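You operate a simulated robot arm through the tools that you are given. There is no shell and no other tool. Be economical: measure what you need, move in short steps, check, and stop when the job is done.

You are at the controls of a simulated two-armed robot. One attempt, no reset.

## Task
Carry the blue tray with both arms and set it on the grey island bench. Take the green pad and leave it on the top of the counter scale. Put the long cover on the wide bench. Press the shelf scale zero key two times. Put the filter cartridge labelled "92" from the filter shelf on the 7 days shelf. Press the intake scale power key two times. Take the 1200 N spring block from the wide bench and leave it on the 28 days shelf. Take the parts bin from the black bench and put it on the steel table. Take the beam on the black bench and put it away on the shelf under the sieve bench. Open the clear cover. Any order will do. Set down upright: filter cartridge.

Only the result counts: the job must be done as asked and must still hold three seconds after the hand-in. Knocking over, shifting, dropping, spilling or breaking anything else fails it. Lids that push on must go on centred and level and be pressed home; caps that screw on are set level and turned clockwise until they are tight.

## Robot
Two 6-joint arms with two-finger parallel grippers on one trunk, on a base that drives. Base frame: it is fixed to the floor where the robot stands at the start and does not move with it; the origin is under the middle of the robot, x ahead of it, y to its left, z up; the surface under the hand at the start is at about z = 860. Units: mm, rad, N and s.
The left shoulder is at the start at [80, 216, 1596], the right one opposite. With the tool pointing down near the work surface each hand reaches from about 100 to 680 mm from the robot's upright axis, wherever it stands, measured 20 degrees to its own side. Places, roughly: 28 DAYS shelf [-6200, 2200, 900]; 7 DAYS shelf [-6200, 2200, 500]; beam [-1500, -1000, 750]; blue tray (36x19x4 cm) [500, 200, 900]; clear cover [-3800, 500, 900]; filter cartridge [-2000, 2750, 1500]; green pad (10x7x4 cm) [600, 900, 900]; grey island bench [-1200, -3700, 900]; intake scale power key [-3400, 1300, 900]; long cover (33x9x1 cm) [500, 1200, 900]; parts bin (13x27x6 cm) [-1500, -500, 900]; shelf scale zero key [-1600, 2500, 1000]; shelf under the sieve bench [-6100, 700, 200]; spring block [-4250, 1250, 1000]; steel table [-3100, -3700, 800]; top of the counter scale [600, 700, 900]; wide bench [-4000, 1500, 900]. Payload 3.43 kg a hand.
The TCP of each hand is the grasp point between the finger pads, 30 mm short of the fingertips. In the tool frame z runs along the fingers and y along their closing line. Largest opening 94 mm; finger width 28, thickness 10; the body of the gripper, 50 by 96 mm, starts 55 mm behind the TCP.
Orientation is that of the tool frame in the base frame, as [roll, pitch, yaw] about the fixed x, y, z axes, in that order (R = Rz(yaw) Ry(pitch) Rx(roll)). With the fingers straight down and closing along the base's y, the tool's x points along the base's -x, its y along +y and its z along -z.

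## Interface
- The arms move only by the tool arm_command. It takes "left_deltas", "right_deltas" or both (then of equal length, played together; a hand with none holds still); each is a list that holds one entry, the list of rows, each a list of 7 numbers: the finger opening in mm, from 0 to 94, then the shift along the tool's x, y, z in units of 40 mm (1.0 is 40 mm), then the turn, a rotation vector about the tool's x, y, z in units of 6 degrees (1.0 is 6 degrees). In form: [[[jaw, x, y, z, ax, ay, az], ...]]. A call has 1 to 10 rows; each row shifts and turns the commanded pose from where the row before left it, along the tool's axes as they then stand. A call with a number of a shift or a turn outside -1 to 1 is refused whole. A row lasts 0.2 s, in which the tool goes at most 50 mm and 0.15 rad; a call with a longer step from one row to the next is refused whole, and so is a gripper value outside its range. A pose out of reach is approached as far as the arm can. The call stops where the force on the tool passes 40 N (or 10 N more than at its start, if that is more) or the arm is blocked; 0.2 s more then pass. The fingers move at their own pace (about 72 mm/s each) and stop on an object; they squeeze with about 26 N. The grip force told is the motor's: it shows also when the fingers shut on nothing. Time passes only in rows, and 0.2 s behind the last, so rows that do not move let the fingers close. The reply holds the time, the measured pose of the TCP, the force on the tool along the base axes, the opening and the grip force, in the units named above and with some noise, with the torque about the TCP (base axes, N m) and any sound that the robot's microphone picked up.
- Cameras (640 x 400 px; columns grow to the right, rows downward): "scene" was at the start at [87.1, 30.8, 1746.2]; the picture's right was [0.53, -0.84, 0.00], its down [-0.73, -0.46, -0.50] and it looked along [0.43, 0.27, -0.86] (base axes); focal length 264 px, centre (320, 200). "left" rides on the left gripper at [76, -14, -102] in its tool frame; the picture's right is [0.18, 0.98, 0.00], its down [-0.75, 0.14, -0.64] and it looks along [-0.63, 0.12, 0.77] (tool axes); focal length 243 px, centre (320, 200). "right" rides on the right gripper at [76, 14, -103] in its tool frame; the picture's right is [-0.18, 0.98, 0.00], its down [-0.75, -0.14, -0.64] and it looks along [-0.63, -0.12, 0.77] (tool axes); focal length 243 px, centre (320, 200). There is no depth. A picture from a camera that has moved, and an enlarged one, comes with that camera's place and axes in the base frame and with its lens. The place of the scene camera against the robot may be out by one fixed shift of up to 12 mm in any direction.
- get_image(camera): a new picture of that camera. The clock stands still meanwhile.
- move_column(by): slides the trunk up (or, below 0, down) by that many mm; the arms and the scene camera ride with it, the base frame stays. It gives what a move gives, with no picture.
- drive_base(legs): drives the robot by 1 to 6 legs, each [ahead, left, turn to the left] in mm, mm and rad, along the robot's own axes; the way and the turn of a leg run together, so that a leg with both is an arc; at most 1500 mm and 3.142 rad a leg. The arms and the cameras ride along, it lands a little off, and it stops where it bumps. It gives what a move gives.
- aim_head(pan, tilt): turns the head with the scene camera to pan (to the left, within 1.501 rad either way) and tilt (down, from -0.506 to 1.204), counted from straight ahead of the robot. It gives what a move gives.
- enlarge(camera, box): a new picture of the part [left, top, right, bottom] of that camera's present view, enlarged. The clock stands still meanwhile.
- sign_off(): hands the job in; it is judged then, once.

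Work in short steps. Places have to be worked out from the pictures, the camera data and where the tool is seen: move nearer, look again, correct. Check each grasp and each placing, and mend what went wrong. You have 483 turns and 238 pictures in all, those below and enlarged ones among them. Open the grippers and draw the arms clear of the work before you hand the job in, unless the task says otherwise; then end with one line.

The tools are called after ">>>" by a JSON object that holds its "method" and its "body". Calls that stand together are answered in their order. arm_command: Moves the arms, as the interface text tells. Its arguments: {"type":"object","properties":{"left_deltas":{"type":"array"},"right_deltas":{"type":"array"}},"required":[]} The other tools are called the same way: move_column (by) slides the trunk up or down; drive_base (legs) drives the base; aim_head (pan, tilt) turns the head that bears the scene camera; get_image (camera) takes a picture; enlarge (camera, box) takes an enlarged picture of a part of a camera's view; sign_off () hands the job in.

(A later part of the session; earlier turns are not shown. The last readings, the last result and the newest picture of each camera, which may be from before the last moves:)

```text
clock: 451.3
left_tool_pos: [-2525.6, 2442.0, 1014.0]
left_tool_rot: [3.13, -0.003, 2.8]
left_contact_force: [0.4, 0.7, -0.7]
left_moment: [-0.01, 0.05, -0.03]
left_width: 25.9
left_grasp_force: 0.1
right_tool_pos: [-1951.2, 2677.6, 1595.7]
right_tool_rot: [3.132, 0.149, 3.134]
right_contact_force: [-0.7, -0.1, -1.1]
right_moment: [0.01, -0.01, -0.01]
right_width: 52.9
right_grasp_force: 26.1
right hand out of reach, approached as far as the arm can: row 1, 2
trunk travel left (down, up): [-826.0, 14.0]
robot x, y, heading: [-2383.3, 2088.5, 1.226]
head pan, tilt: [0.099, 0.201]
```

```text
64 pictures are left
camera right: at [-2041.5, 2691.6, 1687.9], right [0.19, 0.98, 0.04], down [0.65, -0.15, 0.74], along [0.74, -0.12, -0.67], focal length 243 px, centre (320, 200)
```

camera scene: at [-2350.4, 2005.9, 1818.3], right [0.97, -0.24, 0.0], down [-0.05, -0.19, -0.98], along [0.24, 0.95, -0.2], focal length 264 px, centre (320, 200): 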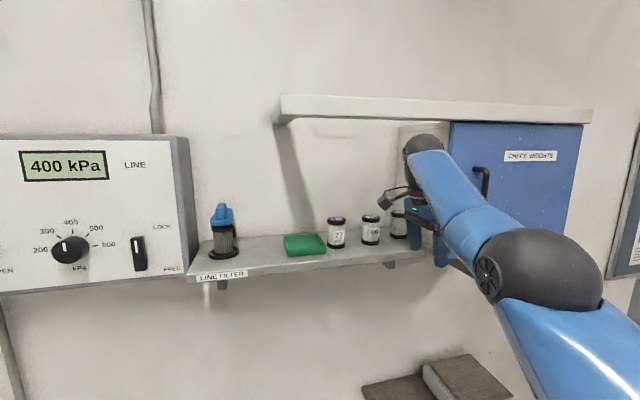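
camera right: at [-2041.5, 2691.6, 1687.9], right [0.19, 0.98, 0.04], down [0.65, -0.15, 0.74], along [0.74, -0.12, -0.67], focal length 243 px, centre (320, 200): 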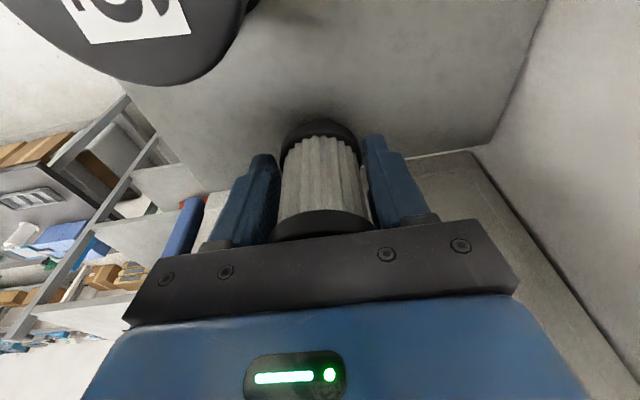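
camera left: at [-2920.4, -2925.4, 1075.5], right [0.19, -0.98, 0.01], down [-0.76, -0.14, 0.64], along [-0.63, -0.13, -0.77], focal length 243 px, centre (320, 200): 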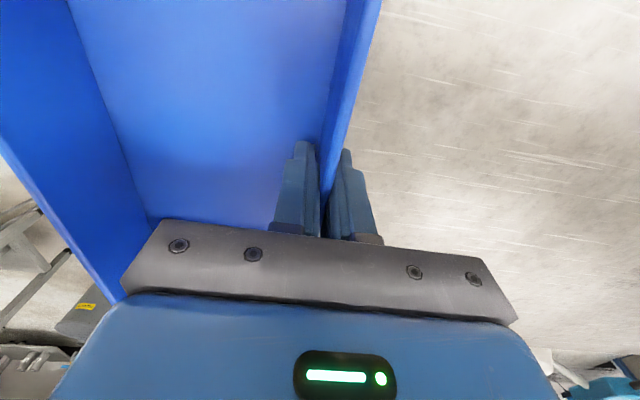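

Held (53 mm) and lifted ~12 mm. Raise the column 14 mm more, and retreat straight −y (slightly left).

>>> {"method": "move_column", "body": {"by": 13}}

>>> {"method": "drive_base", "body": {"legs": [[-80, -20, 0], [-240, -82, 0]]}}

>>> {"method": "get_image", "body": {"camera": "scene"}}

>>> {"method": "get_image", "body": {"camera": "right"}}

```text
clock: 451.9
left_tool_pos: [-2526.3, 2441.4, 1027.1]
left_tool_rot: [3.131, -0.005, 2.799]
left_contact_force: [0.2, 0.3, 0.4]
left_moment: [0.01, -0.03, 0.02]
left_width: 26.0
left_grasp_force: 0.0
right_tool_pos: [-1952.1, 2676.3, 1611.0]
right_tool_rot: [3.132, 0.146, 3.135]
right_contact_force: [0.5, -0.7, -0.6]
right_moment: [0.01, 0.02, 0.0]
right_width: 52.8
right_grasp_force: 25.6
trunk travel left (down, up): [-839.0, 1.0]
robot x, y, heading: [-2388.1, 2086.4, 1.229]
head pan, tilt: [0.099, 0.201]
```

```text
clock: 454.4
left_tool_pos: [-2537.0, 2111.8, 1025.9]
left_tool_rot: [3.137, -0.004, 2.803]
left_contact_force: [0.7, 0.4, -0.5]
left_moment: [-0.03, -0.01, -0.03]
left_width: 26.1
left_grasp_force: 0.1
right_tool_pos: [-1961.1, 2351.0, 1604.7]
right_tool_rot: [3.137, 0.144, 3.136]
right_contact_force: [0.6, 1.3, -0.5]
right_moment: [-0.07, 0.05, -0.02]
right_width: 52.7
right_grasp_force: 25.9
trunk travel left (down, up): [-839.0, 1.0]
robot x, y, heading: [-2400.6, 1755.1, 1.226]
head pan, tilt: [0.099, 0.201]
```

```text
63 pictures are left
camera scene: at [-2360.8, 1875.8, 1830.0], right [0.97, -0.24, 0.0], down [-0.05, -0.2, -0.98], along [0.23, 0.95, -0.21], focal length 264 px, centre (320, 200)
```

scene: 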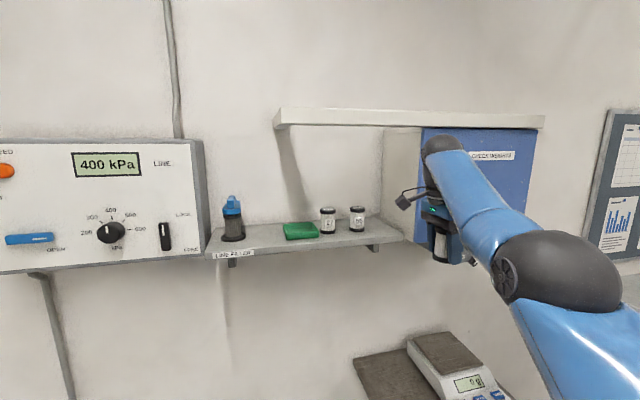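

```text
62 pictures are left
camera right: at [-2051.8, 2366.3, 1695.7], right [0.19, 0.98, 0.03], down [0.65, -0.15, 0.74], along [0.73, -0.12, -0.67], focal length 243 px, centre (320, 200)
```

right: 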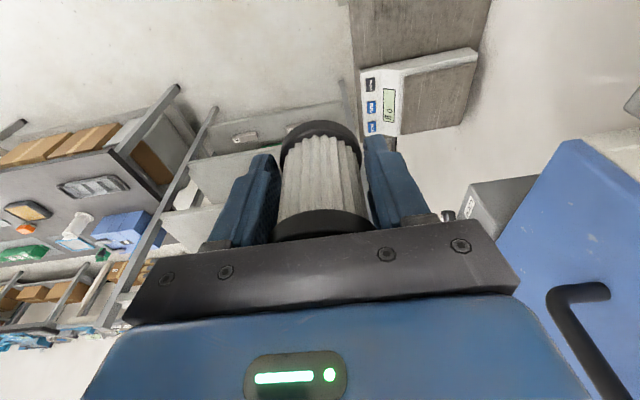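

Cartridge 92 is held; 27 and 56 are untouched. For the low 7‑days shelf I'll need a 45° grip, so I'll set it down on the wide bench and regrasp. First lower and retract the hand while keeping its orientation.

>>> {"method": "arm_command", "body": {"right_deltas": [[[20, 0.33, -0.25, 0.96, 0, 0, 0], [20, 0.33, -0.25, 0.96, 0, 0, 0], [20, 0.33, -0.25, 0.96, 0, 0, 0], [20, 0.33, -0.25, 0.96, 0, 0, 0], [20, 0.33, -0.25, 0.96, 0, 0, 0], [20, 0.33, -0.25, 0.96, 0, 0, 0], [20, 0.33, -0.25, 0.96, 0, 0, 0], [20, 0.33, -0.25, 0.96, 0, 0, 0], [20, 0.33, -0.25, 0.96, 0, 0, 0], [20, 0.33, -0.25, 0.96, 0, 0, 0]]]}}

>>> {"method": "arm_command", "body": {"right_deltas": [[[20, 0.33, -0.25, 0.96, 0, 0, 0], [20, 0.33, -0.25, 0.96, 0, 0, 0], [20, 0.2, -0.1, 0.96, 0, 0, 0]]]}}

>>> {"method": "drive_base", "body": {"legs": [[0, 0, 1.915]]}}

>>> {"method": "aim_head", "body": {"pan": -0.2, "tilt": 0.7}}

>>> {"method": "get_image", "body": {"camera": "scene"}}

```text
clock: 456.6
left_tool_pos: [-2539.3, 2106.8, 1027.6]
left_tool_rot: [3.131, -0.003, 2.801]
left_contact_force: [1.0, 0.4, 0.2]
left_moment: [0.0, 0.01, -0.01]
left_width: 25.9
left_grasp_force: 0.1
right_tool_pos: [-1977.1, 2413.5, 1407.0]
right_tool_rot: [3.138, 0.147, 3.135]
right_contact_force: [-0.2, -0.2, -0.4]
right_moment: [-0.01, 0.02, -0.02]
right_width: 52.9
right_grasp_force: 25.8
right hand out of reach, approached as far as the arm can: row 1, 2, 3, 4, 5, 6, 7, 8, 9, 10
trunk travel left (down, up): [-839.0, 1.0]
robot x, y, heading: [-2398.9, 1751.4, 1.232]
head pan, tilt: [0.099, 0.201]
```

```text
clock: 457.4
left_tool_pos: [-2538.8, 2107.9, 1026.6]
left_tool_rot: [3.133, -0.004, 2.804]
left_contact_force: [-0.3, -0.5, -0.8]
left_moment: [0.07, 0.0, 0.01]
left_width: 26.2
left_grasp_force: 0.0
right_tool_pos: [-1988.1, 2423.2, 1288.6]
right_tool_rot: [3.134, 0.149, 3.135]
right_contact_force: [-0.5, 0.8, -0.9]
right_moment: [-0.01, 0.02, 0.04]
right_width: 53.0
right_grasp_force: 25.6
right hand out of reach, approached as far as the arm can: row 1, 2, 3
trunk travel left (down, up): [-839.0, 1.0]
robot x, y, heading: [-2399.1, 1755.3, 1.225]
head pan, tilt: [0.099, 0.201]
```

```text
clock: 462.4
left_tool_pos: [-2677.9, 1494.1, 1026.9]
left_tool_rot: [3.13, -0.003, -1.544]
left_contact_force: [-0.6, -0.3, -0.5]
left_moment: [0.01, -0.01, -0.02]
left_width: 26.1
left_grasp_force: 0.0
right_tool_pos: [-3170.1, 1896.8, 1291.9]
right_tool_rot: [3.133, 0.146, -1.211]
right_contact_force: [0.1, -0.3, -0.1]
right_moment: [0.0, 0.01, 0.01]
right_width: 53.0
right_grasp_force: 25.7
trunk travel left (down, up): [-839.0, 1.0]
robot x, y, heading: [-2398.4, 1751.7, -3.118]
head pan, tilt: [0.099, 0.201]
```

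```text
clock: 463.4
left_tool_pos: [-2677.8, 1493.8, 1027.6]
left_tool_rot: [3.132, -0.004, -1.544]
left_contact_force: [-0.5, -0.1, 0.2]
left_moment: [0.02, 0.0, 0.01]
left_width: 26.2
left_grasp_force: 0.1
right_tool_pos: [-3171.3, 1896.2, 1290.8]
right_tool_rot: [3.135, 0.148, -1.212]
right_contact_force: [-0.7, 0.2, -1.3]
right_moment: [-0.01, -0.04, 0.01]
right_width: 52.8
right_grasp_force: 26.1
trunk travel left (down, up): [-839.0, 1.0]
robot x, y, heading: [-2399.8, 1751.8, -3.118]
head pan, tilt: [-0.201, 0.7]
```

```text
61 pictures are left
camera scene: at [-2512.0, 1761.2, 1785.5], right [0.17, 0.98, 0.0], down [0.63, -0.11, -0.77], along [-0.75, 0.13, -0.64], focal length 264 px, centre (320, 200)
```

scene: 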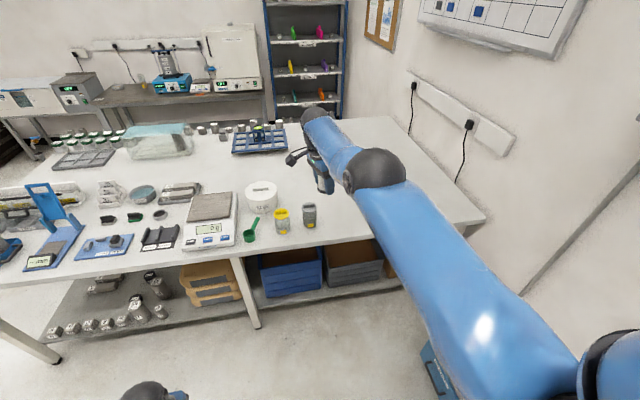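

Use the trunk to lower (arm stays as is): column −370, then strafe right 130 and drive 230 ahead over the free corner of the wide bench.

>>> {"method": "move_column", "body": {"by": -365}}

>>> {"method": "drive_base", "body": {"legs": [[0, -135, -0.023], [190, 0, 0]]}}

>>> {"method": "get_image", "body": {"camera": "scene"}}

>>> {"method": "get_image", "body": {"camera": "right"}}

```text
clock: 466.9
left_tool_pos: [-2678.3, 1492.3, 661.4]
left_tool_rot: [3.131, -0.003, -1.545]
left_contact_force: [0.1, 0.6, 0.3]
left_moment: [-0.01, 0.01, 0.03]
left_width: 26.0
left_grasp_force: 0.0
right_tool_pos: [-3170.2, 1896.0, 927.3]
right_tool_rot: [3.136, 0.147, -1.21]
right_contact_force: [0.1, 0.4, -1.1]
right_moment: [0.01, 0.05, 0.01]
right_width: 52.8
right_grasp_force: 26.1
trunk travel left (down, up): [-474.0, 366.0]
robot x, y, heading: [-2402.3, 1750.8, -3.113]
head pan, tilt: [-0.201, 0.7]
```

```text
clock: 469.4
left_tool_pos: [-2873.2, 1633.0, 661.2]
left_tool_rot: [3.13, -0.004, -1.568]
left_contact_force: [0.1, 0.2, 0.4]
left_moment: [0.0, -0.01, 0.0]
left_width: 26.0
left_grasp_force: 0.1
right_tool_pos: [-3356.4, 2047.1, 927.8]
right_tool_rot: [3.132, 0.146, -1.234]
right_contact_force: [0.8, 0.1, -0.5]
right_moment: [0.02, -0.03, 0.01]
right_width: 52.6
right_grasp_force: 25.6
trunk travel left (down, up): [-474.0, 366.0]
robot x, y, heading: [-2588.0, 1886.4, -3.137]
head pan, tilt: [-0.201, 0.7]
```

```text
60 pictures are left
camera scene: at [-2700.6, 1896.8, 1420.6], right [0.2, 0.98, 0.0], down [0.63, -0.13, -0.77], along [-0.75, 0.15, -0.64], focal length 264 px, centre (320, 200)
```

scene: 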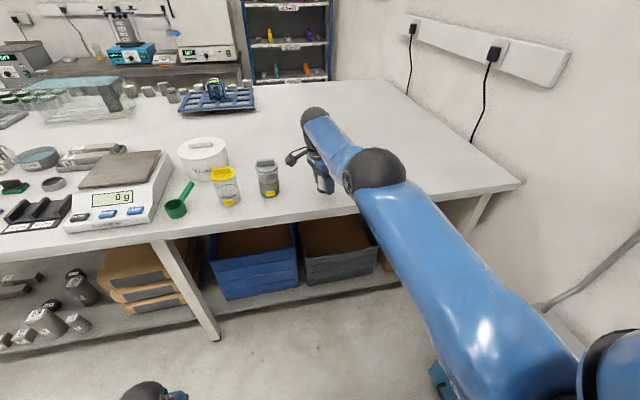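

```text
59 pictures are left
camera right: at [-3338.6, 1957.3, 1018.2], right [-0.99, -0.15, 0.04], down [-0.08, 0.66, 0.74], along [-0.14, 0.73, -0.67], focal length 243 px, centre (320, 200)
```

right: 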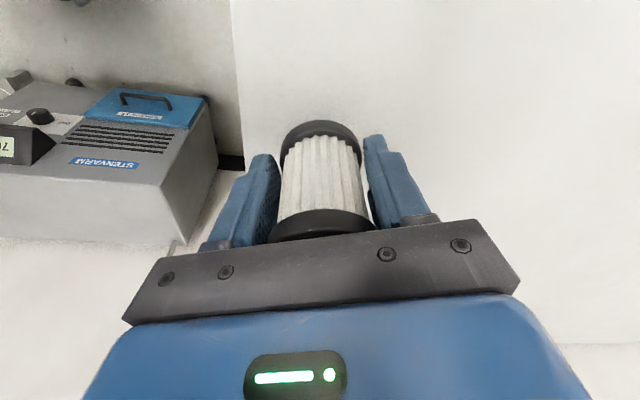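

Cartridge is over the bench 60 mm inside the edge. Lower with the column in small steps.

>>> {"method": "move_column", "body": {"by": -30}}

>>> {"method": "move_column", "body": {"by": -4}}

```text
clock: 470.1
left_tool_pos: [-2872.9, 1633.1, 630.3]
left_tool_rot: [3.132, -0.002, -1.567]
left_contact_force: [0.6, 0.4, 0.4]
left_moment: [0.0, 0.0, -0.01]
left_width: 25.7
left_grasp_force: 0.2
right_tool_pos: [-3357.9, 2045.8, 896.2]
right_tool_rot: [3.134, 0.146, -1.236]
right_contact_force: [0.2, 0.6, -1.3]
right_moment: [-0.03, 0.0, 0.02]
right_width: 52.5
right_grasp_force: 26.1
trunk travel left (down, up): [-444.0, 396.0]
robot x, y, heading: [-2590.8, 1885.8, -3.141]
head pan, tilt: [-0.201, 0.7]
```

```text
clock: 470.6
left_tool_pos: [-2873.5, 1632.5, 627.2]
left_tool_rot: [3.133, -0.003, -1.569]
left_contact_force: [-0.3, -0.7, 0.4]
left_moment: [0.0, -0.01, 0.01]
left_width: 25.9
left_grasp_force: 0.1
right_tool_pos: [-3357.9, 2046.9, 894.1]
right_tool_rot: [3.133, 0.147, -1.233]
right_contact_force: [-1.1, 0.9, 1.9]
right_moment: [0.04, -0.08, -0.01]
right_width: 52.9
right_grasp_force: 26.5
trunk travel left (down, up): [-440.0, 400.0]
robot x, y, heading: [-2588.5, 1886.4, -3.142]
head pan, tilt: [-0.201, 0.7]
```

Contact felt. Open the jaws and raise the column clear.

>>> {"method": "arm_command", "body": {"right_deltas": [[[65, 0, 0, 0, 0, 0, 0], [82, 0, 0, 0, 0, 0, 0], [82, 0, 0, 0, 0, 0, 0]]]}}

>>> {"method": "move_column", "body": {"by": 180}}

>>> {"method": "get_image", "body": {"camera": "right"}}

```text
clock: 471.4
left_tool_pos: [-2873.0, 1632.6, 628.8]
left_tool_rot: [3.133, -0.002, -1.568]
left_contact_force: [1.0, 0.3, -0.9]
left_moment: [0.02, 0.02, -0.01]
left_width: 26.2
left_grasp_force: 0.1
right_tool_pos: [-3355.8, 2047.4, 892.2]
right_tool_rot: [3.135, 0.148, -1.233]
right_contact_force: [0.5, 0.8, -0.6]
right_moment: [0.03, 0.0, 0.03]
right_width: 82.1
right_grasp_force: 0.1
trunk travel left (down, up): [-440.0, 400.0]
robot x, y, heading: [-2588.0, 1883.6, -3.139]
head pan, tilt: [-0.201, 0.7]
```

```text
clock: 473.4
left_tool_pos: [-2874.1, 1632.5, 807.1]
left_tool_rot: [3.133, -0.004, -1.567]
left_contact_force: [-0.3, 0.4, -1.3]
left_moment: [-0.02, 0.03, 0.02]
left_width: 26.1
left_grasp_force: 0.1
right_tool_pos: [-3357.7, 2047.7, 1072.2]
right_tool_rot: [3.135, 0.147, -1.235]
right_contact_force: [0.4, -0.2, -0.1]
right_moment: [0.0, 0.04, -0.02]
right_width: 82.0
right_grasp_force: 0.1
trunk travel left (down, up): [-620.0, 220.0]
robot x, y, heading: [-2585.8, 1888.4, -3.137]
head pan, tilt: [-0.201, 0.7]
```

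```text
58 pictures are left
camera right: at [-3339.3, 1957.5, 1163.5], right [-0.99, -0.15, 0.03], down [-0.08, 0.66, 0.74], along [-0.14, 0.73, -0.67], focal length 243 px, centre (320, 200)
```

right: 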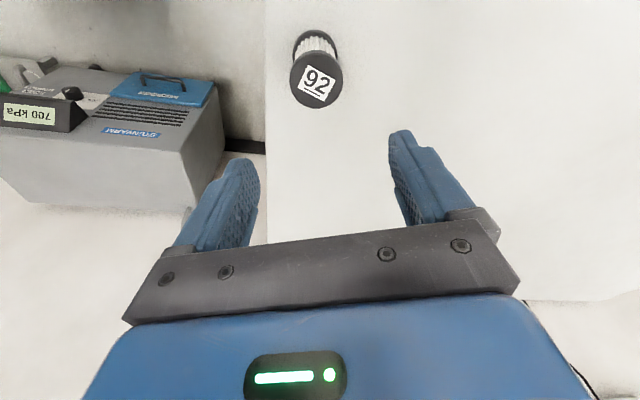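

Cartridge 92 stands upright on the bench at (−3358, 2047). Reorient the right hand: remove lean, yaw to face forward, then 45° pitch.

>>> {"method": "arm_command", "body": {"right_deltas": [[[82, 0, 0, 0, 0, 0.7, 0], [82, 0, 0, 0, 0, 0.7, -1], [82, 0, 0, 0, 0, 0, -1], [82, 0, 0, 0, 0, 0, -1], [82, 0, 0, 0, 0, 0, -1], [82, 0, 0, 0, 0, 0, -1], [82, 0, 0, 0, 0, 0, -1], [82, 0, 0, 0, 0, 0, -1], [82, 0, 0, 0, 0, 0, -1], [82, 0, 0, 0, 0, 0, -1]]]}}

>>> {"method": "arm_command", "body": {"right_deltas": [[[82, 0, 0, 0, 0, 0, -1], [82, 0, 0, 0, 0, 0, -1], [82, 0, 0, 0, 0, -1, -0.8], [82, 0, 0, 0, 0, -1, 0], [82, 0, 0, 0, 0, -1, 0], [82, 0, 0, 0, 0, -1, 0], [82, 0, 0, 0, 0, -1, 0], [82, 0, 0, 0, 0, -1, 0], [82, 0, 0, 0, 0, -1, 0], [82, 0, 0, 0, 0, -0.5, 0]]]}}

>>> {"method": "get_image", "body": {"camera": "right"}}

```text
clock: 475.6
left_tool_pos: [-2872.8, 1632.5, 808.0]
left_tool_rot: [3.134, -0.003, -1.567]
left_contact_force: [0.1, -0.1, -0.4]
left_moment: [0.0, 0.02, -0.02]
left_width: 26.2
left_grasp_force: 0.0
right_tool_pos: [-3350.4, 2047.2, 1072.3]
right_tool_rot: [3.14, 0.004, -0.288]
right_contact_force: [-0.6, 0.6, 0.5]
right_moment: [0.0, -0.03, 0.0]
right_width: 81.9
right_grasp_force: 0.1
right hand out of reach, approached as far as the arm can: row 2
trunk travel left (down, up): [-620.0, 220.0]
robot x, y, heading: [-2588.3, 1886.6, -3.141]
head pan, tilt: [-0.201, 0.7]
```

```text
clock: 477.9
left_tool_pos: [-2872.3, 1632.9, 808.1]
left_tool_rot: [3.132, -0.004, -1.567]
left_contact_force: [0.6, 0.1, 0.9]
left_moment: [0.01, 0.0, 0.02]
left_width: 25.9
left_grasp_force: 0.0
right_tool_pos: [-3351.2, 2046.8, 1072.8]
right_tool_rot: [-3.135, 0.79, 0.006]
right_contact_force: [-0.2, 0.4, 0.1]
right_moment: [0.03, -0.01, 0.01]
right_width: 82.3
right_grasp_force: 0.0
trunk travel left (down, up): [-620.0, 220.0]
robot x, y, heading: [-2584.9, 1887.9, -3.139]
head pan, tilt: [-0.201, 0.7]
```

```text
57 pictures are left
camera right: at [-3223.8, 2033.9, 1092.0], right [-0.13, -0.98, 0.13], down [-0.07, 0.14, 0.99], along [-0.99, 0.12, -0.09], focal length 243 px, centre (320, 200)
```

right: 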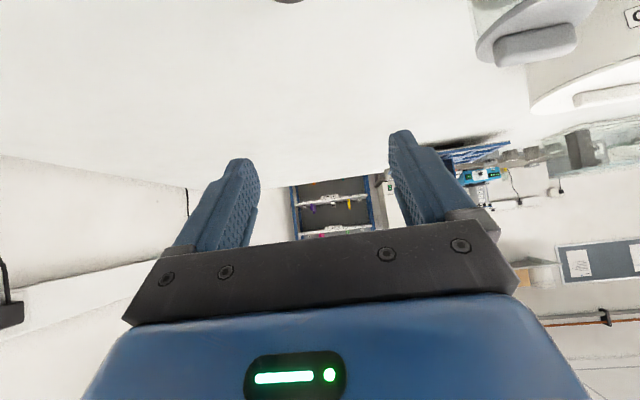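

45° pitch reached. Move to the pre-grasp point and look.

>>> {"method": "arm_command", "body": {"right_deltas": [[[82, 0.8, 0, 0, 0, 0, 0], [82, 0.8, 0, 0, 0, 0, 0], [82, 0.8, 0, 0, 0, 0, 0], [82, 0.8, 0, 0, 0, 0, 0]]]}}

>>> {"method": "get_image", "body": {"camera": "right"}}

```text
clock: 478.9
left_tool_pos: [-2873.0, 1633.8, 808.3]
left_tool_rot: [3.131, -0.003, -1.567]
left_contact_force: [0.3, 0.0, 0.1]
left_moment: [-0.03, -0.01, -0.02]
left_width: 25.9
left_grasp_force: 0.0
right_tool_pos: [-3259.2, 2048.0, 980.8]
right_tool_rot: [-3.135, 0.79, 0.005]
right_contact_force: [-0.4, 0.8, -0.3]
right_moment: [-0.03, 0.0, 0.0]
right_width: 82.0
right_grasp_force: 0.0
trunk travel left (down, up): [-620.0, 220.0]
robot x, y, heading: [-2586.2, 1887.3, -3.14]
head pan, tilt: [-0.201, 0.7]
```

```text
56 pictures are left
camera right: at [-3131.9, 2034.7, 999.6], right [-0.13, -0.98, 0.13], down [-0.07, 0.14, 0.99], along [-0.99, 0.12, -0.09], focal length 243 px, centre (320, 200)
```

right: 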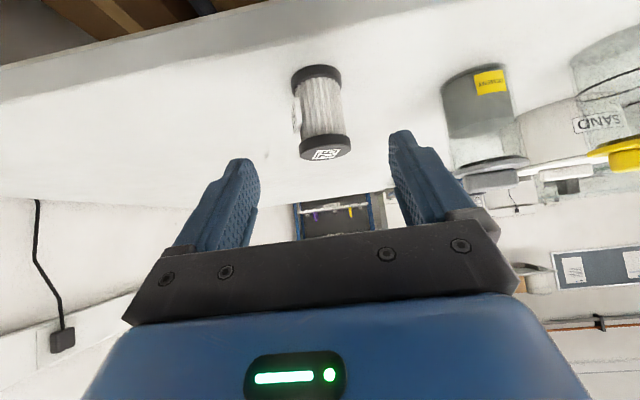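

Aligned. Advance 124 mm along the tool axis, then check and close.

>>> {"method": "arm_command", "body": {"right_deltas": [[[82, 0, 0, 0.8, 0, 0, 0], [82, 0, 0, 0.8, 0, 0, 0], [82, 0, 0, 0.8, 0, 0, 0], [82, 0, 0, 0.65, 0, 0, 0]]]}}

>>> {"method": "get_image", "body": {"camera": "right"}}

```text
clock: 479.9
left_tool_pos: [-2874.9, 1632.7, 807.6]
left_tool_rot: [3.133, -0.004, -1.566]
left_contact_force: [-0.1, -0.2, 0.0]
left_moment: [0.01, 0.02, 0.01]
left_width: 25.9
left_grasp_force: 0.1
right_tool_pos: [-3349.7, 2047.3, 894.7]
right_tool_rot: [-3.136, 0.789, 0.007]
right_contact_force: [0.0, -0.3, 1.0]
right_moment: [0.01, -0.05, -0.02]
right_width: 82.0
right_grasp_force: 0.1
trunk travel left (down, up): [-620.0, 220.0]
robot x, y, heading: [-2587.4, 1888.2, -3.139]
head pan, tilt: [-0.201, 0.7]
```

```text
55 pictures are left
camera right: at [-3223.5, 2034.0, 913.7], right [-0.13, -0.98, 0.13], down [-0.08, 0.14, 0.99], along [-0.99, 0.12, -0.09], focal length 243 px, centre (320, 200)
```

right: 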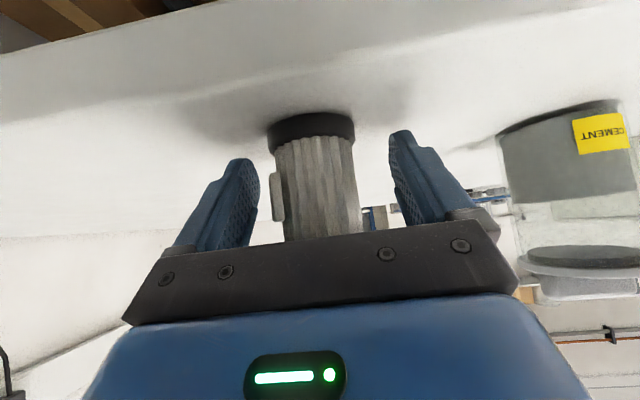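

Cartridge is centred between the fingers. Close, then lift 60 mm vertically.

>>> {"method": "arm_command", "body": {"right_deltas": [[[20, 0, 0, 0, 0, 0, 0], [20, 0, 0, 0, 0, 0, 0], [20, 0, 0, 0, 0, 0, 0], [20, 0, 0, 0, 0, 0, 0], [20, -0.35, 0, -0.35, 0, 0, 0], [20, -0.35, 0, -0.35, 0, 0, 0], [20, -0.35, 0, -0.35, 0, 0, 0], [20, -0.35, 0, -0.35, 0, 0, 0], [20, -0.35, 0, -0.35, 0, 0, 0]]]}}

>>> {"method": "get_image", "body": {"camera": "right"}}

```text
clock: 481.9
left_tool_pos: [-2873.8, 1632.5, 808.3]
left_tool_rot: [3.132, -0.004, -1.567]
left_contact_force: [-1.0, 0.0, 0.1]
left_moment: [0.01, 0.04, -0.01]
left_width: 25.9
left_grasp_force: 0.2
right_tool_pos: [-3348.7, 2047.6, 995.7]
right_tool_rot: [-3.137, 0.787, 0.008]
right_contact_force: [0.4, -0.3, -1.2]
right_moment: [0.0, -0.02, 0.01]
right_width: 53.2
right_grasp_force: 26.2
trunk travel left (down, up): [-620.0, 220.0]
robot x, y, heading: [-2588.8, 1886.6, -3.142]
head pan, tilt: [-0.201, 0.7]
```

```text
54 pictures are left
camera right: at [-3221.6, 2034.0, 1014.5], right [-0.13, -0.98, 0.13], down [-0.08, 0.14, 0.99], along [-0.99, 0.12, -0.09], focal length 243 px, centre (320, 200)
```

right: 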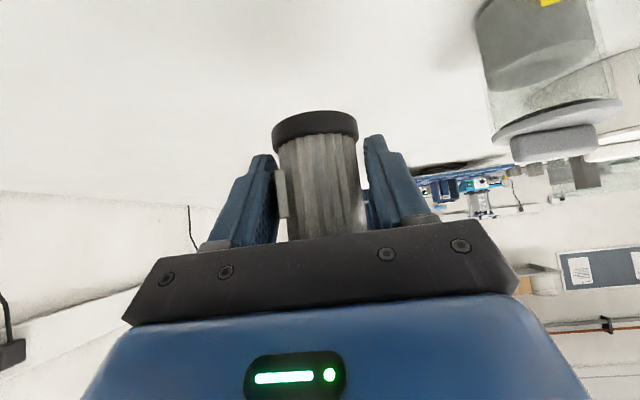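

Held firmly. Raise the column, then drive back through the gap the way I came.

>>> {"method": "move_column", "body": {"by": 200}}

>>> {"method": "drive_base", "body": {"legs": [[0, 0, 1.257], [1367, 145, 0], [943, 0, 0]]}}

```text
clock: 484.0
left_tool_pos: [-2873.4, 1632.3, 1007.7]
left_tool_rot: [3.133, -0.003, -1.565]
left_contact_force: [0.0, -0.6, 0.3]
left_moment: [0.0, 0.02, -0.01]
left_width: 25.8
left_grasp_force: 0.0
right_tool_pos: [-3348.9, 2048.2, 1195.0]
right_tool_rot: [-3.137, 0.787, 0.005]
right_contact_force: [-0.1, 0.4, -1.0]
right_moment: [0.02, -0.06, 0.02]
right_width: 52.9
right_grasp_force: 26.2
trunk travel left (down, up): [-820.0, 20.0]
robot x, y, heading: [-2589.6, 1888.8, -3.145]
head pan, tilt: [-0.201, 0.7]
```

```text
clock: 498.6
left_tool_pos: [-2997.5, -721.4, 1009.1]
left_tool_rot: [3.132, -0.004, -0.321]
left_contact_force: [-0.9, 0.8, 0.2]
left_moment: [-0.03, 0.02, 0.0]
left_width: 26.0
left_grasp_force: 0.0
right_tool_pos: [-3542.5, -1038.8, 1195.9]
right_tool_rot: [-3.136, 0.792, 1.254]
right_contact_force: [0.5, 1.2, -0.2]
right_moment: [0.03, 0.0, -0.01]
right_width: 52.8
right_grasp_force: 25.8
trunk travel left (down, up): [-820.0, 20.0]
robot x, y, heading: [-3150.2, -370.4, -1.893]
head pan, tilt: [-0.201, 0.7]
```

Turn right and go down the corridor, then strafe to the day shelves.

>>> {"method": "drive_base", "body": {"legs": [[0, 0, -1.249], [1500, 0, 0], [310, 0, 0], [0, -1500, 0], [0, -950, 0]]}}

>>> {"method": "move_column", "body": {"by": -400}}

>>> {"method": "move_column", "body": {"by": -170}}

>>> {"method": "get_image", "body": {"camera": "right"}}

>>> {"method": "aim_head", "body": {"pan": -0.2, "tilt": 0.5}}

>>> {"method": "get_image", "body": {"camera": "scene"}}

```text
clock: 522.3
left_tool_pos: [-5168.5, 1845.1, 1007.1]
left_tool_rot: [3.134, -0.002, -1.608]
left_contact_force: [-0.3, -0.5, -0.6]
left_moment: [-0.01, 0.01, -0.01]
left_width: 26.1
left_grasp_force: 0.1
right_tool_pos: [-5626.1, 2279.9, 1195.7]
right_tool_rot: [-3.134, 0.789, -0.032]
right_contact_force: [-0.9, -0.1, -0.9]
right_moment: [0.01, -0.01, -0.02]
right_width: 52.8
right_grasp_force: 26.2
trunk travel left (down, up): [-820.0, 20.0]
robot x, y, heading: [-4874.6, 2089.6, 3.105]
head pan, tilt: [-0.201, 0.7]
```

```text
clock: 526.1
left_tool_pos: [-5168.2, 1848.1, 607.4]
left_tool_rot: [3.133, -0.003, -1.608]
left_contact_force: [0.2, 0.5, -0.3]
left_moment: [0.04, 0.0, -0.01]
left_width: 26.0
left_grasp_force: 0.0
right_tool_pos: [-5626.0, 2280.7, 796.3]
right_tool_rot: [-3.136, 0.79, -0.031]
right_contact_force: [0.3, -0.2, -1.2]
right_moment: [0.0, -0.01, 0.02]
right_width: 52.6
right_grasp_force: 26.2
trunk travel left (down, up): [-420.0, 420.0]
robot x, y, heading: [-4875.4, 2089.9, 3.101]
head pan, tilt: [-0.201, 0.7]
```

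```text
clock: 528.0
left_tool_pos: [-5169.1, 1848.9, 437.8]
left_tool_rot: [3.135, -0.004, -1.606]
left_contact_force: [0.1, -0.7, -0.9]
left_moment: [0.0, 0.0, 0.01]
left_width: 26.1
left_grasp_force: 0.1
right_tool_pos: [-5625.2, 2281.2, 626.3]
right_tool_rot: [-3.136, 0.79, -0.032]
right_contact_force: [0.3, 0.1, -0.7]
right_moment: [0.04, -0.04, -0.01]
right_width: 52.9
right_grasp_force: 26.3
trunk travel left (down, up): [-250.0, 590.0]
robot x, y, heading: [-4872.1, 2090.1, 3.102]
head pan, tilt: [-0.201, 0.7]
```

```text
53 pictures are left
camera right: at [-5500.2, 2262.9, 644.1], right [-0.17, -0.98, 0.13], down [-0.07, 0.14, 0.99], along [-0.98, 0.15, -0.09], focal length 243 px, centre (320, 200)
```

right: 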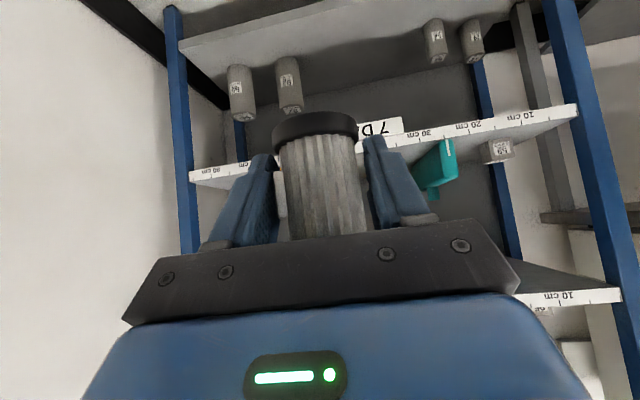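

```text
clock: 528.8
left_tool_pos: [-5168.5, 1846.8, 437.4]
left_tool_rot: [3.132, -0.003, -1.607]
left_contact_force: [0.1, 0.9, -0.8]
left_moment: [-0.02, 0.01, -0.01]
left_width: 25.9
left_grasp_force: 0.0
right_tool_pos: [-5625.3, 2281.4, 623.0]
right_tool_rot: [-3.138, 0.789, -0.034]
right_contact_force: [-0.2, 0.3, -0.5]
right_moment: [-0.01, 0.01, 0.05]
right_width: 52.9
right_grasp_force: 25.8
trunk travel left (down, up): [-250.0, 590.0]
robot x, y, heading: [-4875.8, 2088.0, 3.102]
head pan, tilt: [-0.201, 0.499]
```

```text
52 pictures are left
camera scene: at [-4991.7, 2106.4, 1214.1], right [0.24, 0.97, 0.0], down [0.47, -0.11, -0.88], along [-0.85, 0.21, -0.48], focal length 264 px, centre (320, 200)
```

scene: 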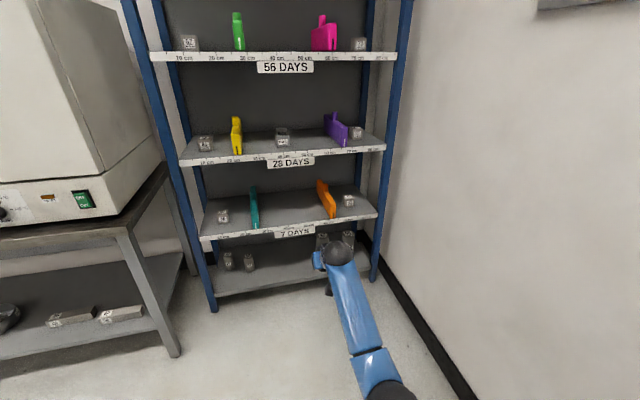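

Shelf surface ≈ 500–520; spring block seen on 28‑days. Correct heading, lower 25, drive 380 ahead and look.

>>> {"method": "move_column", "body": {"by": -25}}

>>> {"method": "drive_base", "body": {"legs": [[0, 0, 0.04], [380, 0, 0]]}}

>>> {"method": "get_image", "body": {"camera": "right"}}

```text
clock: 529.5
left_tool_pos: [-5169.0, 1848.3, 412.5]
left_tool_rot: [3.132, -0.004, -1.607]
left_contact_force: [0.8, 0.2, -0.9]
left_moment: [-0.02, -0.03, -0.01]
left_width: 25.8
left_grasp_force: 0.0
right_tool_pos: [-5626.4, 2281.3, 599.6]
right_tool_rot: [-3.136, 0.789, -0.034]
right_contact_force: [0.5, 0.0, -0.3]
right_moment: [-0.04, -0.02, -0.03]
right_width: 52.5
right_grasp_force: 25.6
trunk travel left (down, up): [-225.0, 615.0]
robot x, y, heading: [-4874.5, 2089.4, 3.103]
head pan, tilt: [-0.201, 0.499]
```

```text
clock: 532.3
left_tool_pos: [-5541.4, 1838.8, 412.8]
left_tool_rot: [3.133, -0.005, -1.572]
left_contact_force: [0.2, -0.5, -0.1]
left_moment: [0.01, 0.0, -0.02]
left_width: 26.1
left_grasp_force: 0.2
right_tool_pos: [-6015.0, 2255.7, 599.7]
right_tool_rot: [-3.137, 0.789, 0.0]
right_contact_force: [0.0, 0.1, -1.7]
right_moment: [-0.01, 0.02, 0.01]
right_width: 52.3
right_grasp_force: 25.7
trunk travel left (down, up): [-225.0, 615.0]
robot x, y, heading: [-5252.5, 2089.5, 3.143]
head pan, tilt: [-0.201, 0.499]
```

```text
51 pictures are left
camera right: at [-5887.9, 2241.7, 618.5], right [-0.13, -0.98, 0.13], down [-0.08, 0.14, 0.99], along [-0.99, 0.12, -0.09], focal length 243 px, centre (320, 200)
```

right: 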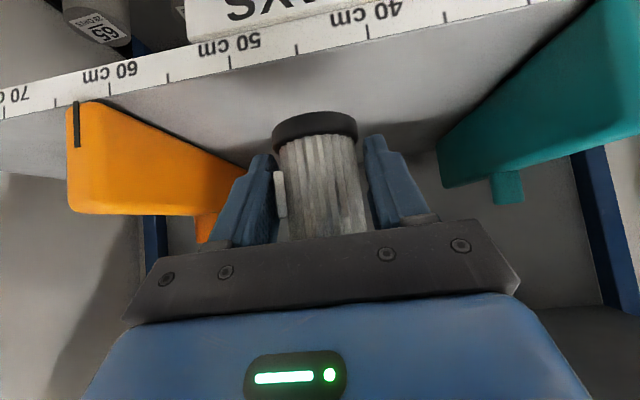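

Shelf z≈501. Drive 85 further, lower the column 50, then small steps.

>>> {"method": "drive_base", "body": {"legs": [[85, 0, 0]]}}

>>> {"method": "move_column", "body": {"by": -52}}

>>> {"method": "move_column", "body": {"by": -5}}

```text
clock: 533.4
left_tool_pos: [-5625.6, 1837.6, 413.7]
left_tool_rot: [3.134, -0.003, -1.572]
left_contact_force: [-0.3, 0.2, -0.6]
left_moment: [0.01, -0.02, 0.0]
left_width: 26.1
left_grasp_force: 0.0
right_tool_pos: [-6099.5, 2255.8, 598.7]
right_tool_rot: [-3.137, 0.788, 0.001]
right_contact_force: [-0.4, 0.8, -1.6]
right_moment: [-0.02, 0.01, 0.0]
right_width: 52.7
right_grasp_force: 26.1
trunk travel left (down, up): [-225.0, 615.0]
robot x, y, heading: [-5340.1, 2091.4, 3.139]
head pan, tilt: [-0.201, 0.499]
```

```text
clock: 534.3
left_tool_pos: [-5625.3, 1838.3, 361.1]
left_tool_rot: [3.134, -0.001, -1.571]
left_contact_force: [1.1, -0.6, 0.4]
left_moment: [-0.02, 0.01, -0.02]
left_width: 26.0
left_grasp_force: 0.0
right_tool_pos: [-6098.3, 2255.0, 548.2]
right_tool_rot: [-3.136, 0.791, 0.003]
right_contact_force: [0.0, -0.2, -1.2]
right_moment: [-0.01, 0.0, -0.01]
right_width: 52.7
right_grasp_force: 25.7
trunk travel left (down, up): [-173.0, 667.0]
robot x, y, heading: [-5337.7, 2093.1, 3.135]
head pan, tilt: [-0.201, 0.499]
```

```text
clock: 534.8
left_tool_pos: [-5625.4, 1837.8, 354.7]
left_tool_rot: [3.132, -0.004, -1.571]
left_contact_force: [0.0, -0.5, 0.1]
left_moment: [0.01, -0.02, -0.03]
left_width: 25.8
left_grasp_force: 0.0
right_tool_pos: [-6099.1, 2255.6, 543.3]
right_tool_rot: [-3.137, 0.789, 0.003]
right_contact_force: [0.4, 0.4, -1.0]
right_moment: [0.03, -0.01, -0.06]
right_width: 52.7
right_grasp_force: 25.7
trunk travel left (down, up): [-168.0, 672.0]
robot x, y, heading: [-5339.1, 2089.5, 3.134]
head pan, tilt: [-0.201, 0.499]
```

>>> {"method": "move_column", "body": {"by": -3}}

>>> {"method": "move_column", "body": {"by": -3}}

```text
clock: 535.4
left_tool_pos: [-5625.7, 1838.4, 352.2]
left_tool_rot: [3.134, -0.003, -1.573]
left_contact_force: [1.0, 0.1, 0.1]
left_moment: [0.0, 0.01, -0.01]
left_width: 26.2
left_grasp_force: 0.1
right_tool_pos: [-6098.5, 2255.5, 540.0]
right_tool_rot: [-3.137, 0.788, 0.003]
right_contact_force: [0.2, -0.4, -0.8]
right_moment: [0.0, -0.02, -0.01]
right_width: 52.5
right_grasp_force: 26.2
trunk travel left (down, up): [-165.0, 675.0]
robot x, y, heading: [-5341.8, 2090.0, 3.136]
head pan, tilt: [-0.201, 0.499]
```

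```text
clock: 535.9
left_tool_pos: [-5625.9, 1838.7, 350.7]
left_tool_rot: [3.132, -0.003, -1.573]
left_contact_force: [0.4, -0.6, -0.5]
left_moment: [0.0, -0.02, 0.01]
left_width: 26.0
left_grasp_force: 0.1
right_tool_pos: [-6098.1, 2254.9, 537.3]
right_tool_rot: [-3.136, 0.789, 0.003]
right_contact_force: [-0.4, -0.7, -0.7]
right_moment: [-0.02, -0.02, 0.0]
right_width: 52.6
right_grasp_force: 26.2
trunk travel left (down, up): [-162.0, 678.0]
robot x, y, heading: [-5340.1, 2092.2, 3.139]
head pan, tilt: [-0.201, 0.499]
```

>>> {"method": "move_column", "body": {"by": -3}}

>>> {"method": "get_image", "body": {"camera": "right"}}

```text
clock: 536.4
left_tool_pos: [-5624.2, 1838.0, 348.0]
left_tool_rot: [3.131, -0.003, -1.572]
left_contact_force: [0.4, -0.1, -0.1]
left_moment: [-0.01, -0.02, 0.01]
left_width: 25.8
left_grasp_force: 0.0
right_tool_pos: [-6098.6, 2255.0, 536.7]
right_tool_rot: [-3.136, 0.792, 0.001]
right_contact_force: [0.1, -0.4, 5.9]
right_moment: [-0.14, -0.04, 0.02]
right_width: 52.5
right_grasp_force: 26.3
trunk travel left (down, up): [-159.0, 681.0]
robot x, y, heading: [-5339.7, 2087.1, 3.14]
head pan, tilt: [-0.201, 0.499]
```

```text
50 pictures are left
camera right: at [-5972.0, 2241.4, 554.7], right [-0.13, -0.98, 0.13], down [-0.07, 0.14, 0.99], along [-0.99, 0.12, -0.09], focal length 243 px, centre (320, 200)
```

right: 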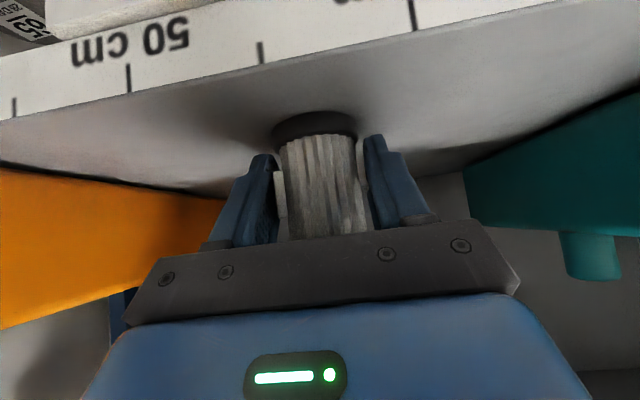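

Contact (5.9 N). Open the jaws, then withdraw along the tool axis and back off.

>>> {"method": "arm_command", "body": {"right_deltas": [[[62, 0, 0, 0, 0, 0, 0], [80, 0, 0, 0, 0, 0, 0], [84, 0, 0, 0, 0, 0, 0], [84, 0, 0, -0.5, 0, 0, 0], [84, 0, 0, -0.7, 0, 0, 0], [84, 0, 0, -0.7, 0, 0, 0], [84, 0, 0, -0.7, 0, 0, 0]]]}}

>>> {"method": "drive_base", "body": {"legs": [[-250, 0, 0]]}}

>>> {"method": "get_image", "body": {"camera": "right"}}

```text
clock: 538.0
left_tool_pos: [-5624.2, 1838.7, 346.7]
left_tool_rot: [3.132, -0.004, -1.574]
left_contact_force: [-0.3, 0.3, -0.1]
left_moment: [0.0, 0.02, 0.03]
left_width: 25.7
left_grasp_force: 0.1
right_tool_pos: [-6025.2, 2255.2, 608.2]
right_tool_rot: [-3.137, 0.789, 0.001]
right_contact_force: [-0.3, 0.2, -0.3]
right_moment: [-0.01, 0.02, -0.01]
right_width: 83.8
right_grasp_force: 0.0
trunk travel left (down, up): [-159.0, 681.0]
robot x, y, heading: [-5342.1, 2090.6, 3.143]
head pan, tilt: [-0.201, 0.499]
```

```text
clock: 539.8
left_tool_pos: [-5382.1, 1836.0, 346.6]
left_tool_rot: [3.132, -0.003, -1.568]
left_contact_force: [-0.2, 0.2, 1.0]
left_moment: [0.01, 0.0, -0.02]
left_width: 26.1
left_grasp_force: 0.0
right_tool_pos: [-5783.3, 2253.2, 608.5]
right_tool_rot: [-3.136, 0.791, 0.006]
right_contact_force: [0.0, 0.4, 0.6]
right_moment: [-0.02, -0.01, 0.0]
right_width: 83.8
right_grasp_force: 0.0
trunk travel left (down, up): [-159.0, 681.0]
robot x, y, heading: [-5099.4, 2090.2, -3.137]
head pan, tilt: [-0.201, 0.499]
```

```text
49 pictures are left
camera right: at [-5656.5, 2239.4, 626.9], right [-0.13, -0.98, 0.13], down [-0.08, 0.14, 0.99], along [-0.99, 0.12, -0.09], focal length 243 px, centre (320, 200)
```

right: 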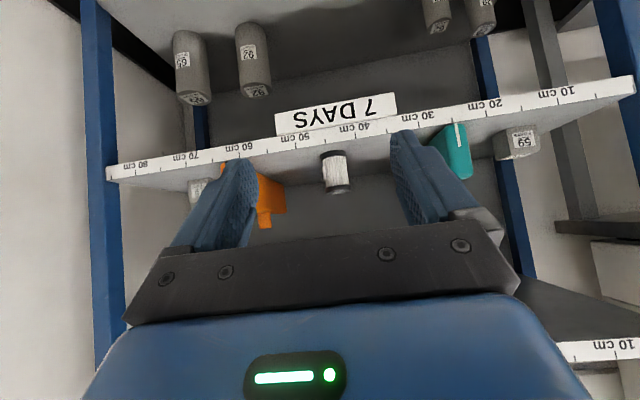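

Cartridge 92 stands upright on the 7 DAYS shelf. Last job: the long cover. Raise the trunk, tuck the right arm, and drive back toward the counter.

>>> {"method": "move_column", "body": {"by": 400}}

>>> {"method": "move_column", "body": {"by": 266}}

>>> {"method": "arm_command", "body": {"right_deltas": [[[40, 0, 0, 0, 0, 1, 0], [40, 0, 0, 0, 0, 1, 0], [40, 0, 0, 0, 0, 1, 0], [40, 0, 0, 0, 0, 1, 0], [40, 0, 0, 0, 0, 1, 0], [40, 0.3, 0, 0.6, 0, 1, 0], [40, 0.5, 0, 0.6, 0, 1, 0], [40, 0.9, 0, 0.3, 0, 0.5, 0], [40, 0.9, 0, 0.3, 0, 0, 0], [40, 0.9, 0, 0.3, 0, 0, 0]]]}}

>>> {"method": "drive_base", "body": {"legs": [[0, 1250, 0], [0, 1250, 0], [0, 0, -3.14], [1500, 0, 0], [200, 0, 0], [0, -1480, 0]]}}

```text
clock: 543.6
left_tool_pos: [-5382.9, 1837.7, 746.7]
left_tool_rot: [3.132, -0.004, -1.569]
left_contact_force: [-0.7, -0.1, 0.1]
left_moment: [-0.01, -0.02, 0.0]
left_width: 25.8
left_grasp_force: 0.2
right_tool_pos: [-5782.6, 2251.9, 1007.8]
right_tool_rot: [-3.136, 0.788, 0.005]
right_contact_force: [-0.1, 0.4, -0.5]
right_moment: [0.0, 0.03, 0.02]
right_width: 84.2
right_grasp_force: 0.0
trunk travel left (down, up): [-559.0, 281.0]
robot x, y, heading: [-5097.1, 2088.3, -3.142]
head pan, tilt: [-0.201, 0.499]
```

```text
clock: 546.3
left_tool_pos: [-5381.6, 1838.3, 1012.6]
left_tool_rot: [3.134, -0.003, -1.567]
left_contact_force: [0.3, 0.5, -0.6]
left_moment: [0.0, -0.01, -0.01]
left_width: 26.0
left_grasp_force: 0.1
right_tool_pos: [-5782.7, 2252.7, 1274.2]
right_tool_rot: [-3.138, 0.789, 0.004]
right_contact_force: [-0.1, 0.9, 0.1]
right_moment: [0.0, -0.01, -0.01]
right_width: 83.7
right_grasp_force: 0.0
trunk travel left (down, up): [-825.0, 15.0]
robot x, y, heading: [-5095.9, 2091.9, -3.141]
head pan, tilt: [-0.201, 0.499]
```

```text
clock: 548.5
left_tool_pos: [-5381.9, 1837.2, 1013.9]
left_tool_rot: [3.131, -0.004, -1.567]
left_contact_force: [-0.2, 0.2, -0.2]
left_moment: [-0.04, 0.05, 0.0]
left_width: 25.9
left_grasp_force: 0.0
right_tool_pos: [-5721.3, 2245.0, 1122.0]
right_tool_rot: [-3.138, 0.005, 0.003]
right_contact_force: [-1.1, 0.3, 0.2]
right_moment: [0.05, -0.02, 0.01]
right_width: 40.3
right_grasp_force: 0.0
right hand out of reach, approached as far as the arm can: row 5, 6, 7, 8, 9, 10
trunk travel left (down, up): [-825.0, 15.0]
robot x, y, heading: [-5096.9, 2088.4, -3.141]
head pan, tilt: [-0.201, 0.499]
```

```text
clock: 583.2
left_tool_pos: [-3048.7, -1555.5, 1012.9]
left_tool_rot: [3.134, -0.003, 1.6]
left_contact_force: [0.2, -0.3, 0.0]
left_moment: [0.0, -0.01, 0.01]
left_width: 26.2
left_grasp_force: 0.1
right_tool_pos: [-2697.6, -1955.9, 1120.9]
right_tool_rot: [-3.139, 0.004, -3.112]
right_contact_force: [0.6, -0.2, 0.3]
right_moment: [0.03, 0.03, 0.01]
right_width: 40.0
right_grasp_force: 0.1
trunk travel left (down, up): [-825.0, 15.0]
robot x, y, heading: [-3327.2, -1819.3, 0.031]
head pan, tilt: [-0.201, 0.499]
```

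>>> {"method": "drive_base", "body": {"legs": [[0, -110, -0.031], [1500, 0, 0], [1450, 0, 0], [0, 1500, 0], [0, 1300, 0]]}}

>>> {"method": "aim_head", "body": {"pan": 0.4, "tilt": 0.7}}

>>> {"method": "get_image", "body": {"camera": "scene"}}

```text
clock: 611.5
left_tool_pos: [-105.7, 1126.6, 1013.0]
left_tool_rot: [3.134, -0.004, 1.587]
left_contact_force: [-0.2, -0.6, 0.5]
left_moment: [0.02, 0.0, 0.0]
left_width: 25.8
left_grasp_force: 0.0
right_tool_pos: [238.2, 722.6, 1122.1]
right_tool_rot: [-3.141, 0.004, -3.127]
right_contact_force: [0.3, 0.0, 0.1]
right_moment: [0.05, 0.0, -0.06]
right_width: 40.1
right_grasp_force: 0.1
trunk travel left (down, up): [-825.0, 15.0]
robot x, y, heading: [-388.0, 870.1, 0.016]
head pan, tilt: [-0.201, 0.499]
```

```text
clock: 612.5
left_tool_pos: [-106.3, 1128.2, 1012.6]
left_tool_rot: [3.134, -0.004, 1.589]
left_contact_force: [-0.2, -0.6, -0.1]
left_moment: [-0.04, 0.0, -0.01]
left_width: 25.9
left_grasp_force: 0.2
right_tool_pos: [239.2, 722.0, 1122.0]
right_tool_rot: [-3.14, 0.007, -3.127]
right_contact_force: [0.6, 0.0, 0.0]
right_moment: [0.0, 0.0, -0.03]
right_width: 40.0
right_grasp_force: 0.1
trunk travel left (down, up): [-825.0, 15.0]
robot x, y, heading: [-385.7, 872.7, 0.012]
head pan, tilt: [0.4, 0.7]
```

```text
48 pictures are left
camera scene: at [-280.3, 901.2, 1771.5], right [0.4, -0.92, 0.0], down [-0.59, -0.26, -0.76], along [0.7, 0.31, -0.64], focal length 264 px, centre (320, 200)
```

scene: 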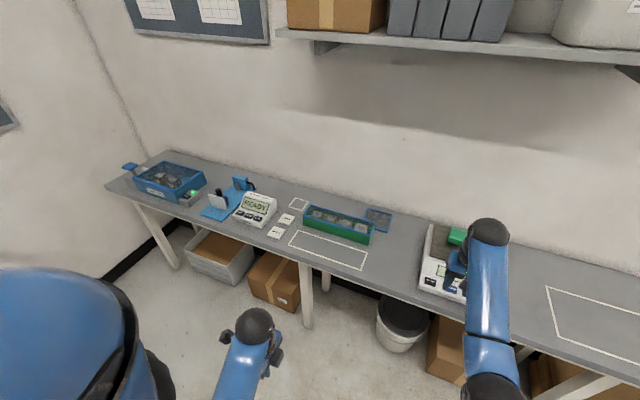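

Green box centre ≈ (525, 1168). Drive up to the counter so the left hand is near it, and look.

>>> {"method": "drive_base", "body": {"legs": [[380, 45, -0.012]]}}

>>> {"method": "aim_head", "body": {"pan": 0.45, "tilt": 0.95}}

>>> {"method": "enlarge", "body": {"camera": "scene", "box": [180, 100, 440, 300]}}

>>> {"method": "get_image", "body": {"camera": "left"}}

```text
clock: 614.9
left_tool_pos: [269.2, 1172.5, 1013.9]
left_tool_rot: [3.129, -0.002, 1.574]
left_contact_force: [-0.5, 0.0, -0.1]
left_moment: [-0.02, -0.02, 0.0]
left_width: 26.0
left_grasp_force: 0.1
right_tool_pos: [609.6, 763.3, 1124.0]
right_tool_rot: [-3.139, 0.007, -3.139]
right_contact_force: [-0.4, -0.9, 0.9]
right_moment: [0.03, -0.01, -0.02]
right_width: 40.1
right_grasp_force: 0.1
trunk travel left (down, up): [-825.0, 15.0]
robot x, y, heading: [-18.5, 920.3, 0.002]
head pan, tilt: [0.4, 0.7]
```

```text
clock: 615.6
left_tool_pos: [272.3, 1173.0, 1011.9]
left_tool_rot: [3.132, -0.003, 1.575]
left_contact_force: [0.2, 0.5, 0.3]
left_moment: [-0.03, 0.0, -0.03]
left_width: 26.1
left_grasp_force: 0.0
right_tool_pos: [612.1, 764.2, 1121.9]
right_tool_rot: [-3.137, 0.006, -3.137]
right_contact_force: [0.1, 0.7, 0.2]
right_moment: [0.01, 0.02, -0.01]
right_width: 40.3
right_grasp_force: 0.0
trunk travel left (down, up): [-825.0, 15.0]
robot x, y, heading: [-18.3, 921.0, 0.001]
head pan, tilt: [0.45, 0.949]
```

```text
2.00 times, centred on (310, 200) of scene
camera zoom: at [81.5, 946.4, 1751.8], right [0.44, -0.9, 0.0], down [-0.73, -0.35, -0.58], along [0.52, 0.25, -0.81], focal length 528 px, centre (340, 200)
```

zoom: 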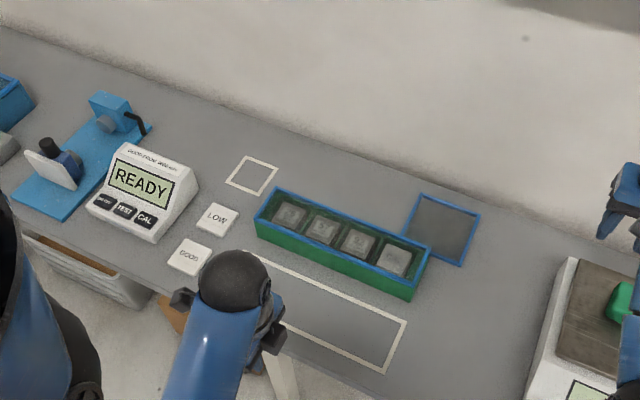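

```text
46 pictures are left
camera left: at [254.8, 1248.2, 1114.6], right [0.98, 0.19, 0.01], down [0.14, -0.76, 0.64], along [0.13, -0.63, -0.77], focal length 243 px, centre (320, 200)
```

left: 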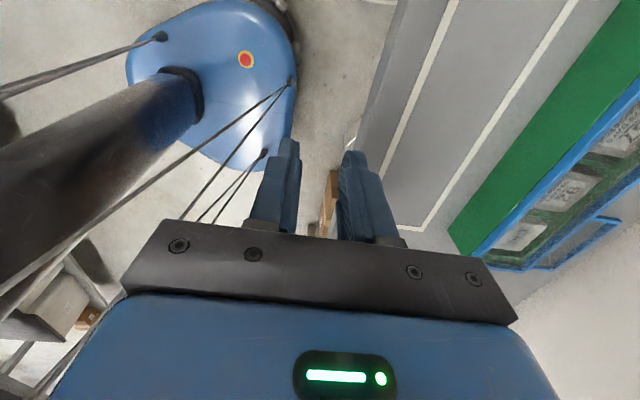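

Cover (blue frame) on the green box: centre ≈ (561, 1174), ~88 mm across x, top z≈895–930. Move the left hand above it, jaws fully open, and view.

>>> {"method": "arm_command", "body": {"left_deltas": [[[94, 0, 0.9, 0, 0, 0, 0], [94, 0, 0.9, 0, 0, 0, 0], [94, 0, 0.9, 0, 0, 0, 0], [94, 0, 0.9, 0, 0, 0, 0], [94, 0, 0.9, 0, 0, 0, 0], [94, 0, 0.9, 0, 0, 0, 0], [94, 0, 0.9, 0, 0, 0, 0], [94, 0, 0.9, 0, 0, 0, 0]]]}}

>>> {"method": "get_image", "body": {"camera": "left"}}

```text
clock: 617.4
left_tool_pos: [561.4, 1172.7, 1013.6]
left_tool_rot: [3.135, -0.003, 1.574]
left_contact_force: [-0.6, 0.0, 0.2]
left_moment: [0.01, -0.03, 0.03]
left_width: 94.0
left_grasp_force: 0.1
right_tool_pos: [613.2, 763.4, 1121.2]
right_tool_rot: [-3.139, 0.003, -3.139]
right_contact_force: [-0.6, 0.5, -0.8]
right_moment: [0.02, -0.01, 0.05]
right_width: 39.9
right_grasp_force: 0.1
trunk travel left (down, up): [-825.0, 15.0]
robot x, y, heading: [-11.4, 923.0, -0.001]
head pan, tilt: [0.45, 0.949]
```

```text
45 pictures are left
camera left: at [545.2, 1248.8, 1116.0], right [0.98, 0.19, 0.01], down [0.14, -0.76, 0.64], along [0.13, -0.63, -0.77], focal length 243 px, centre (320, 200)
```

left: 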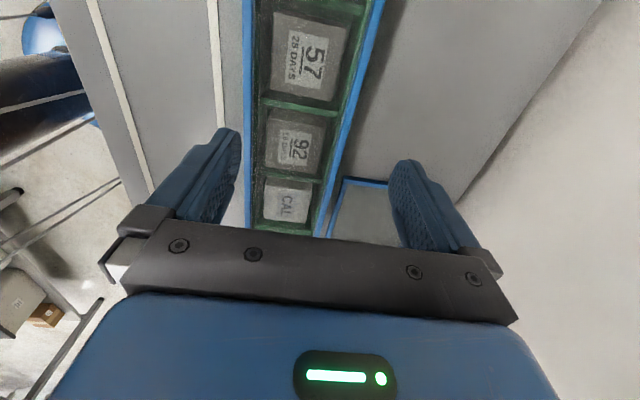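

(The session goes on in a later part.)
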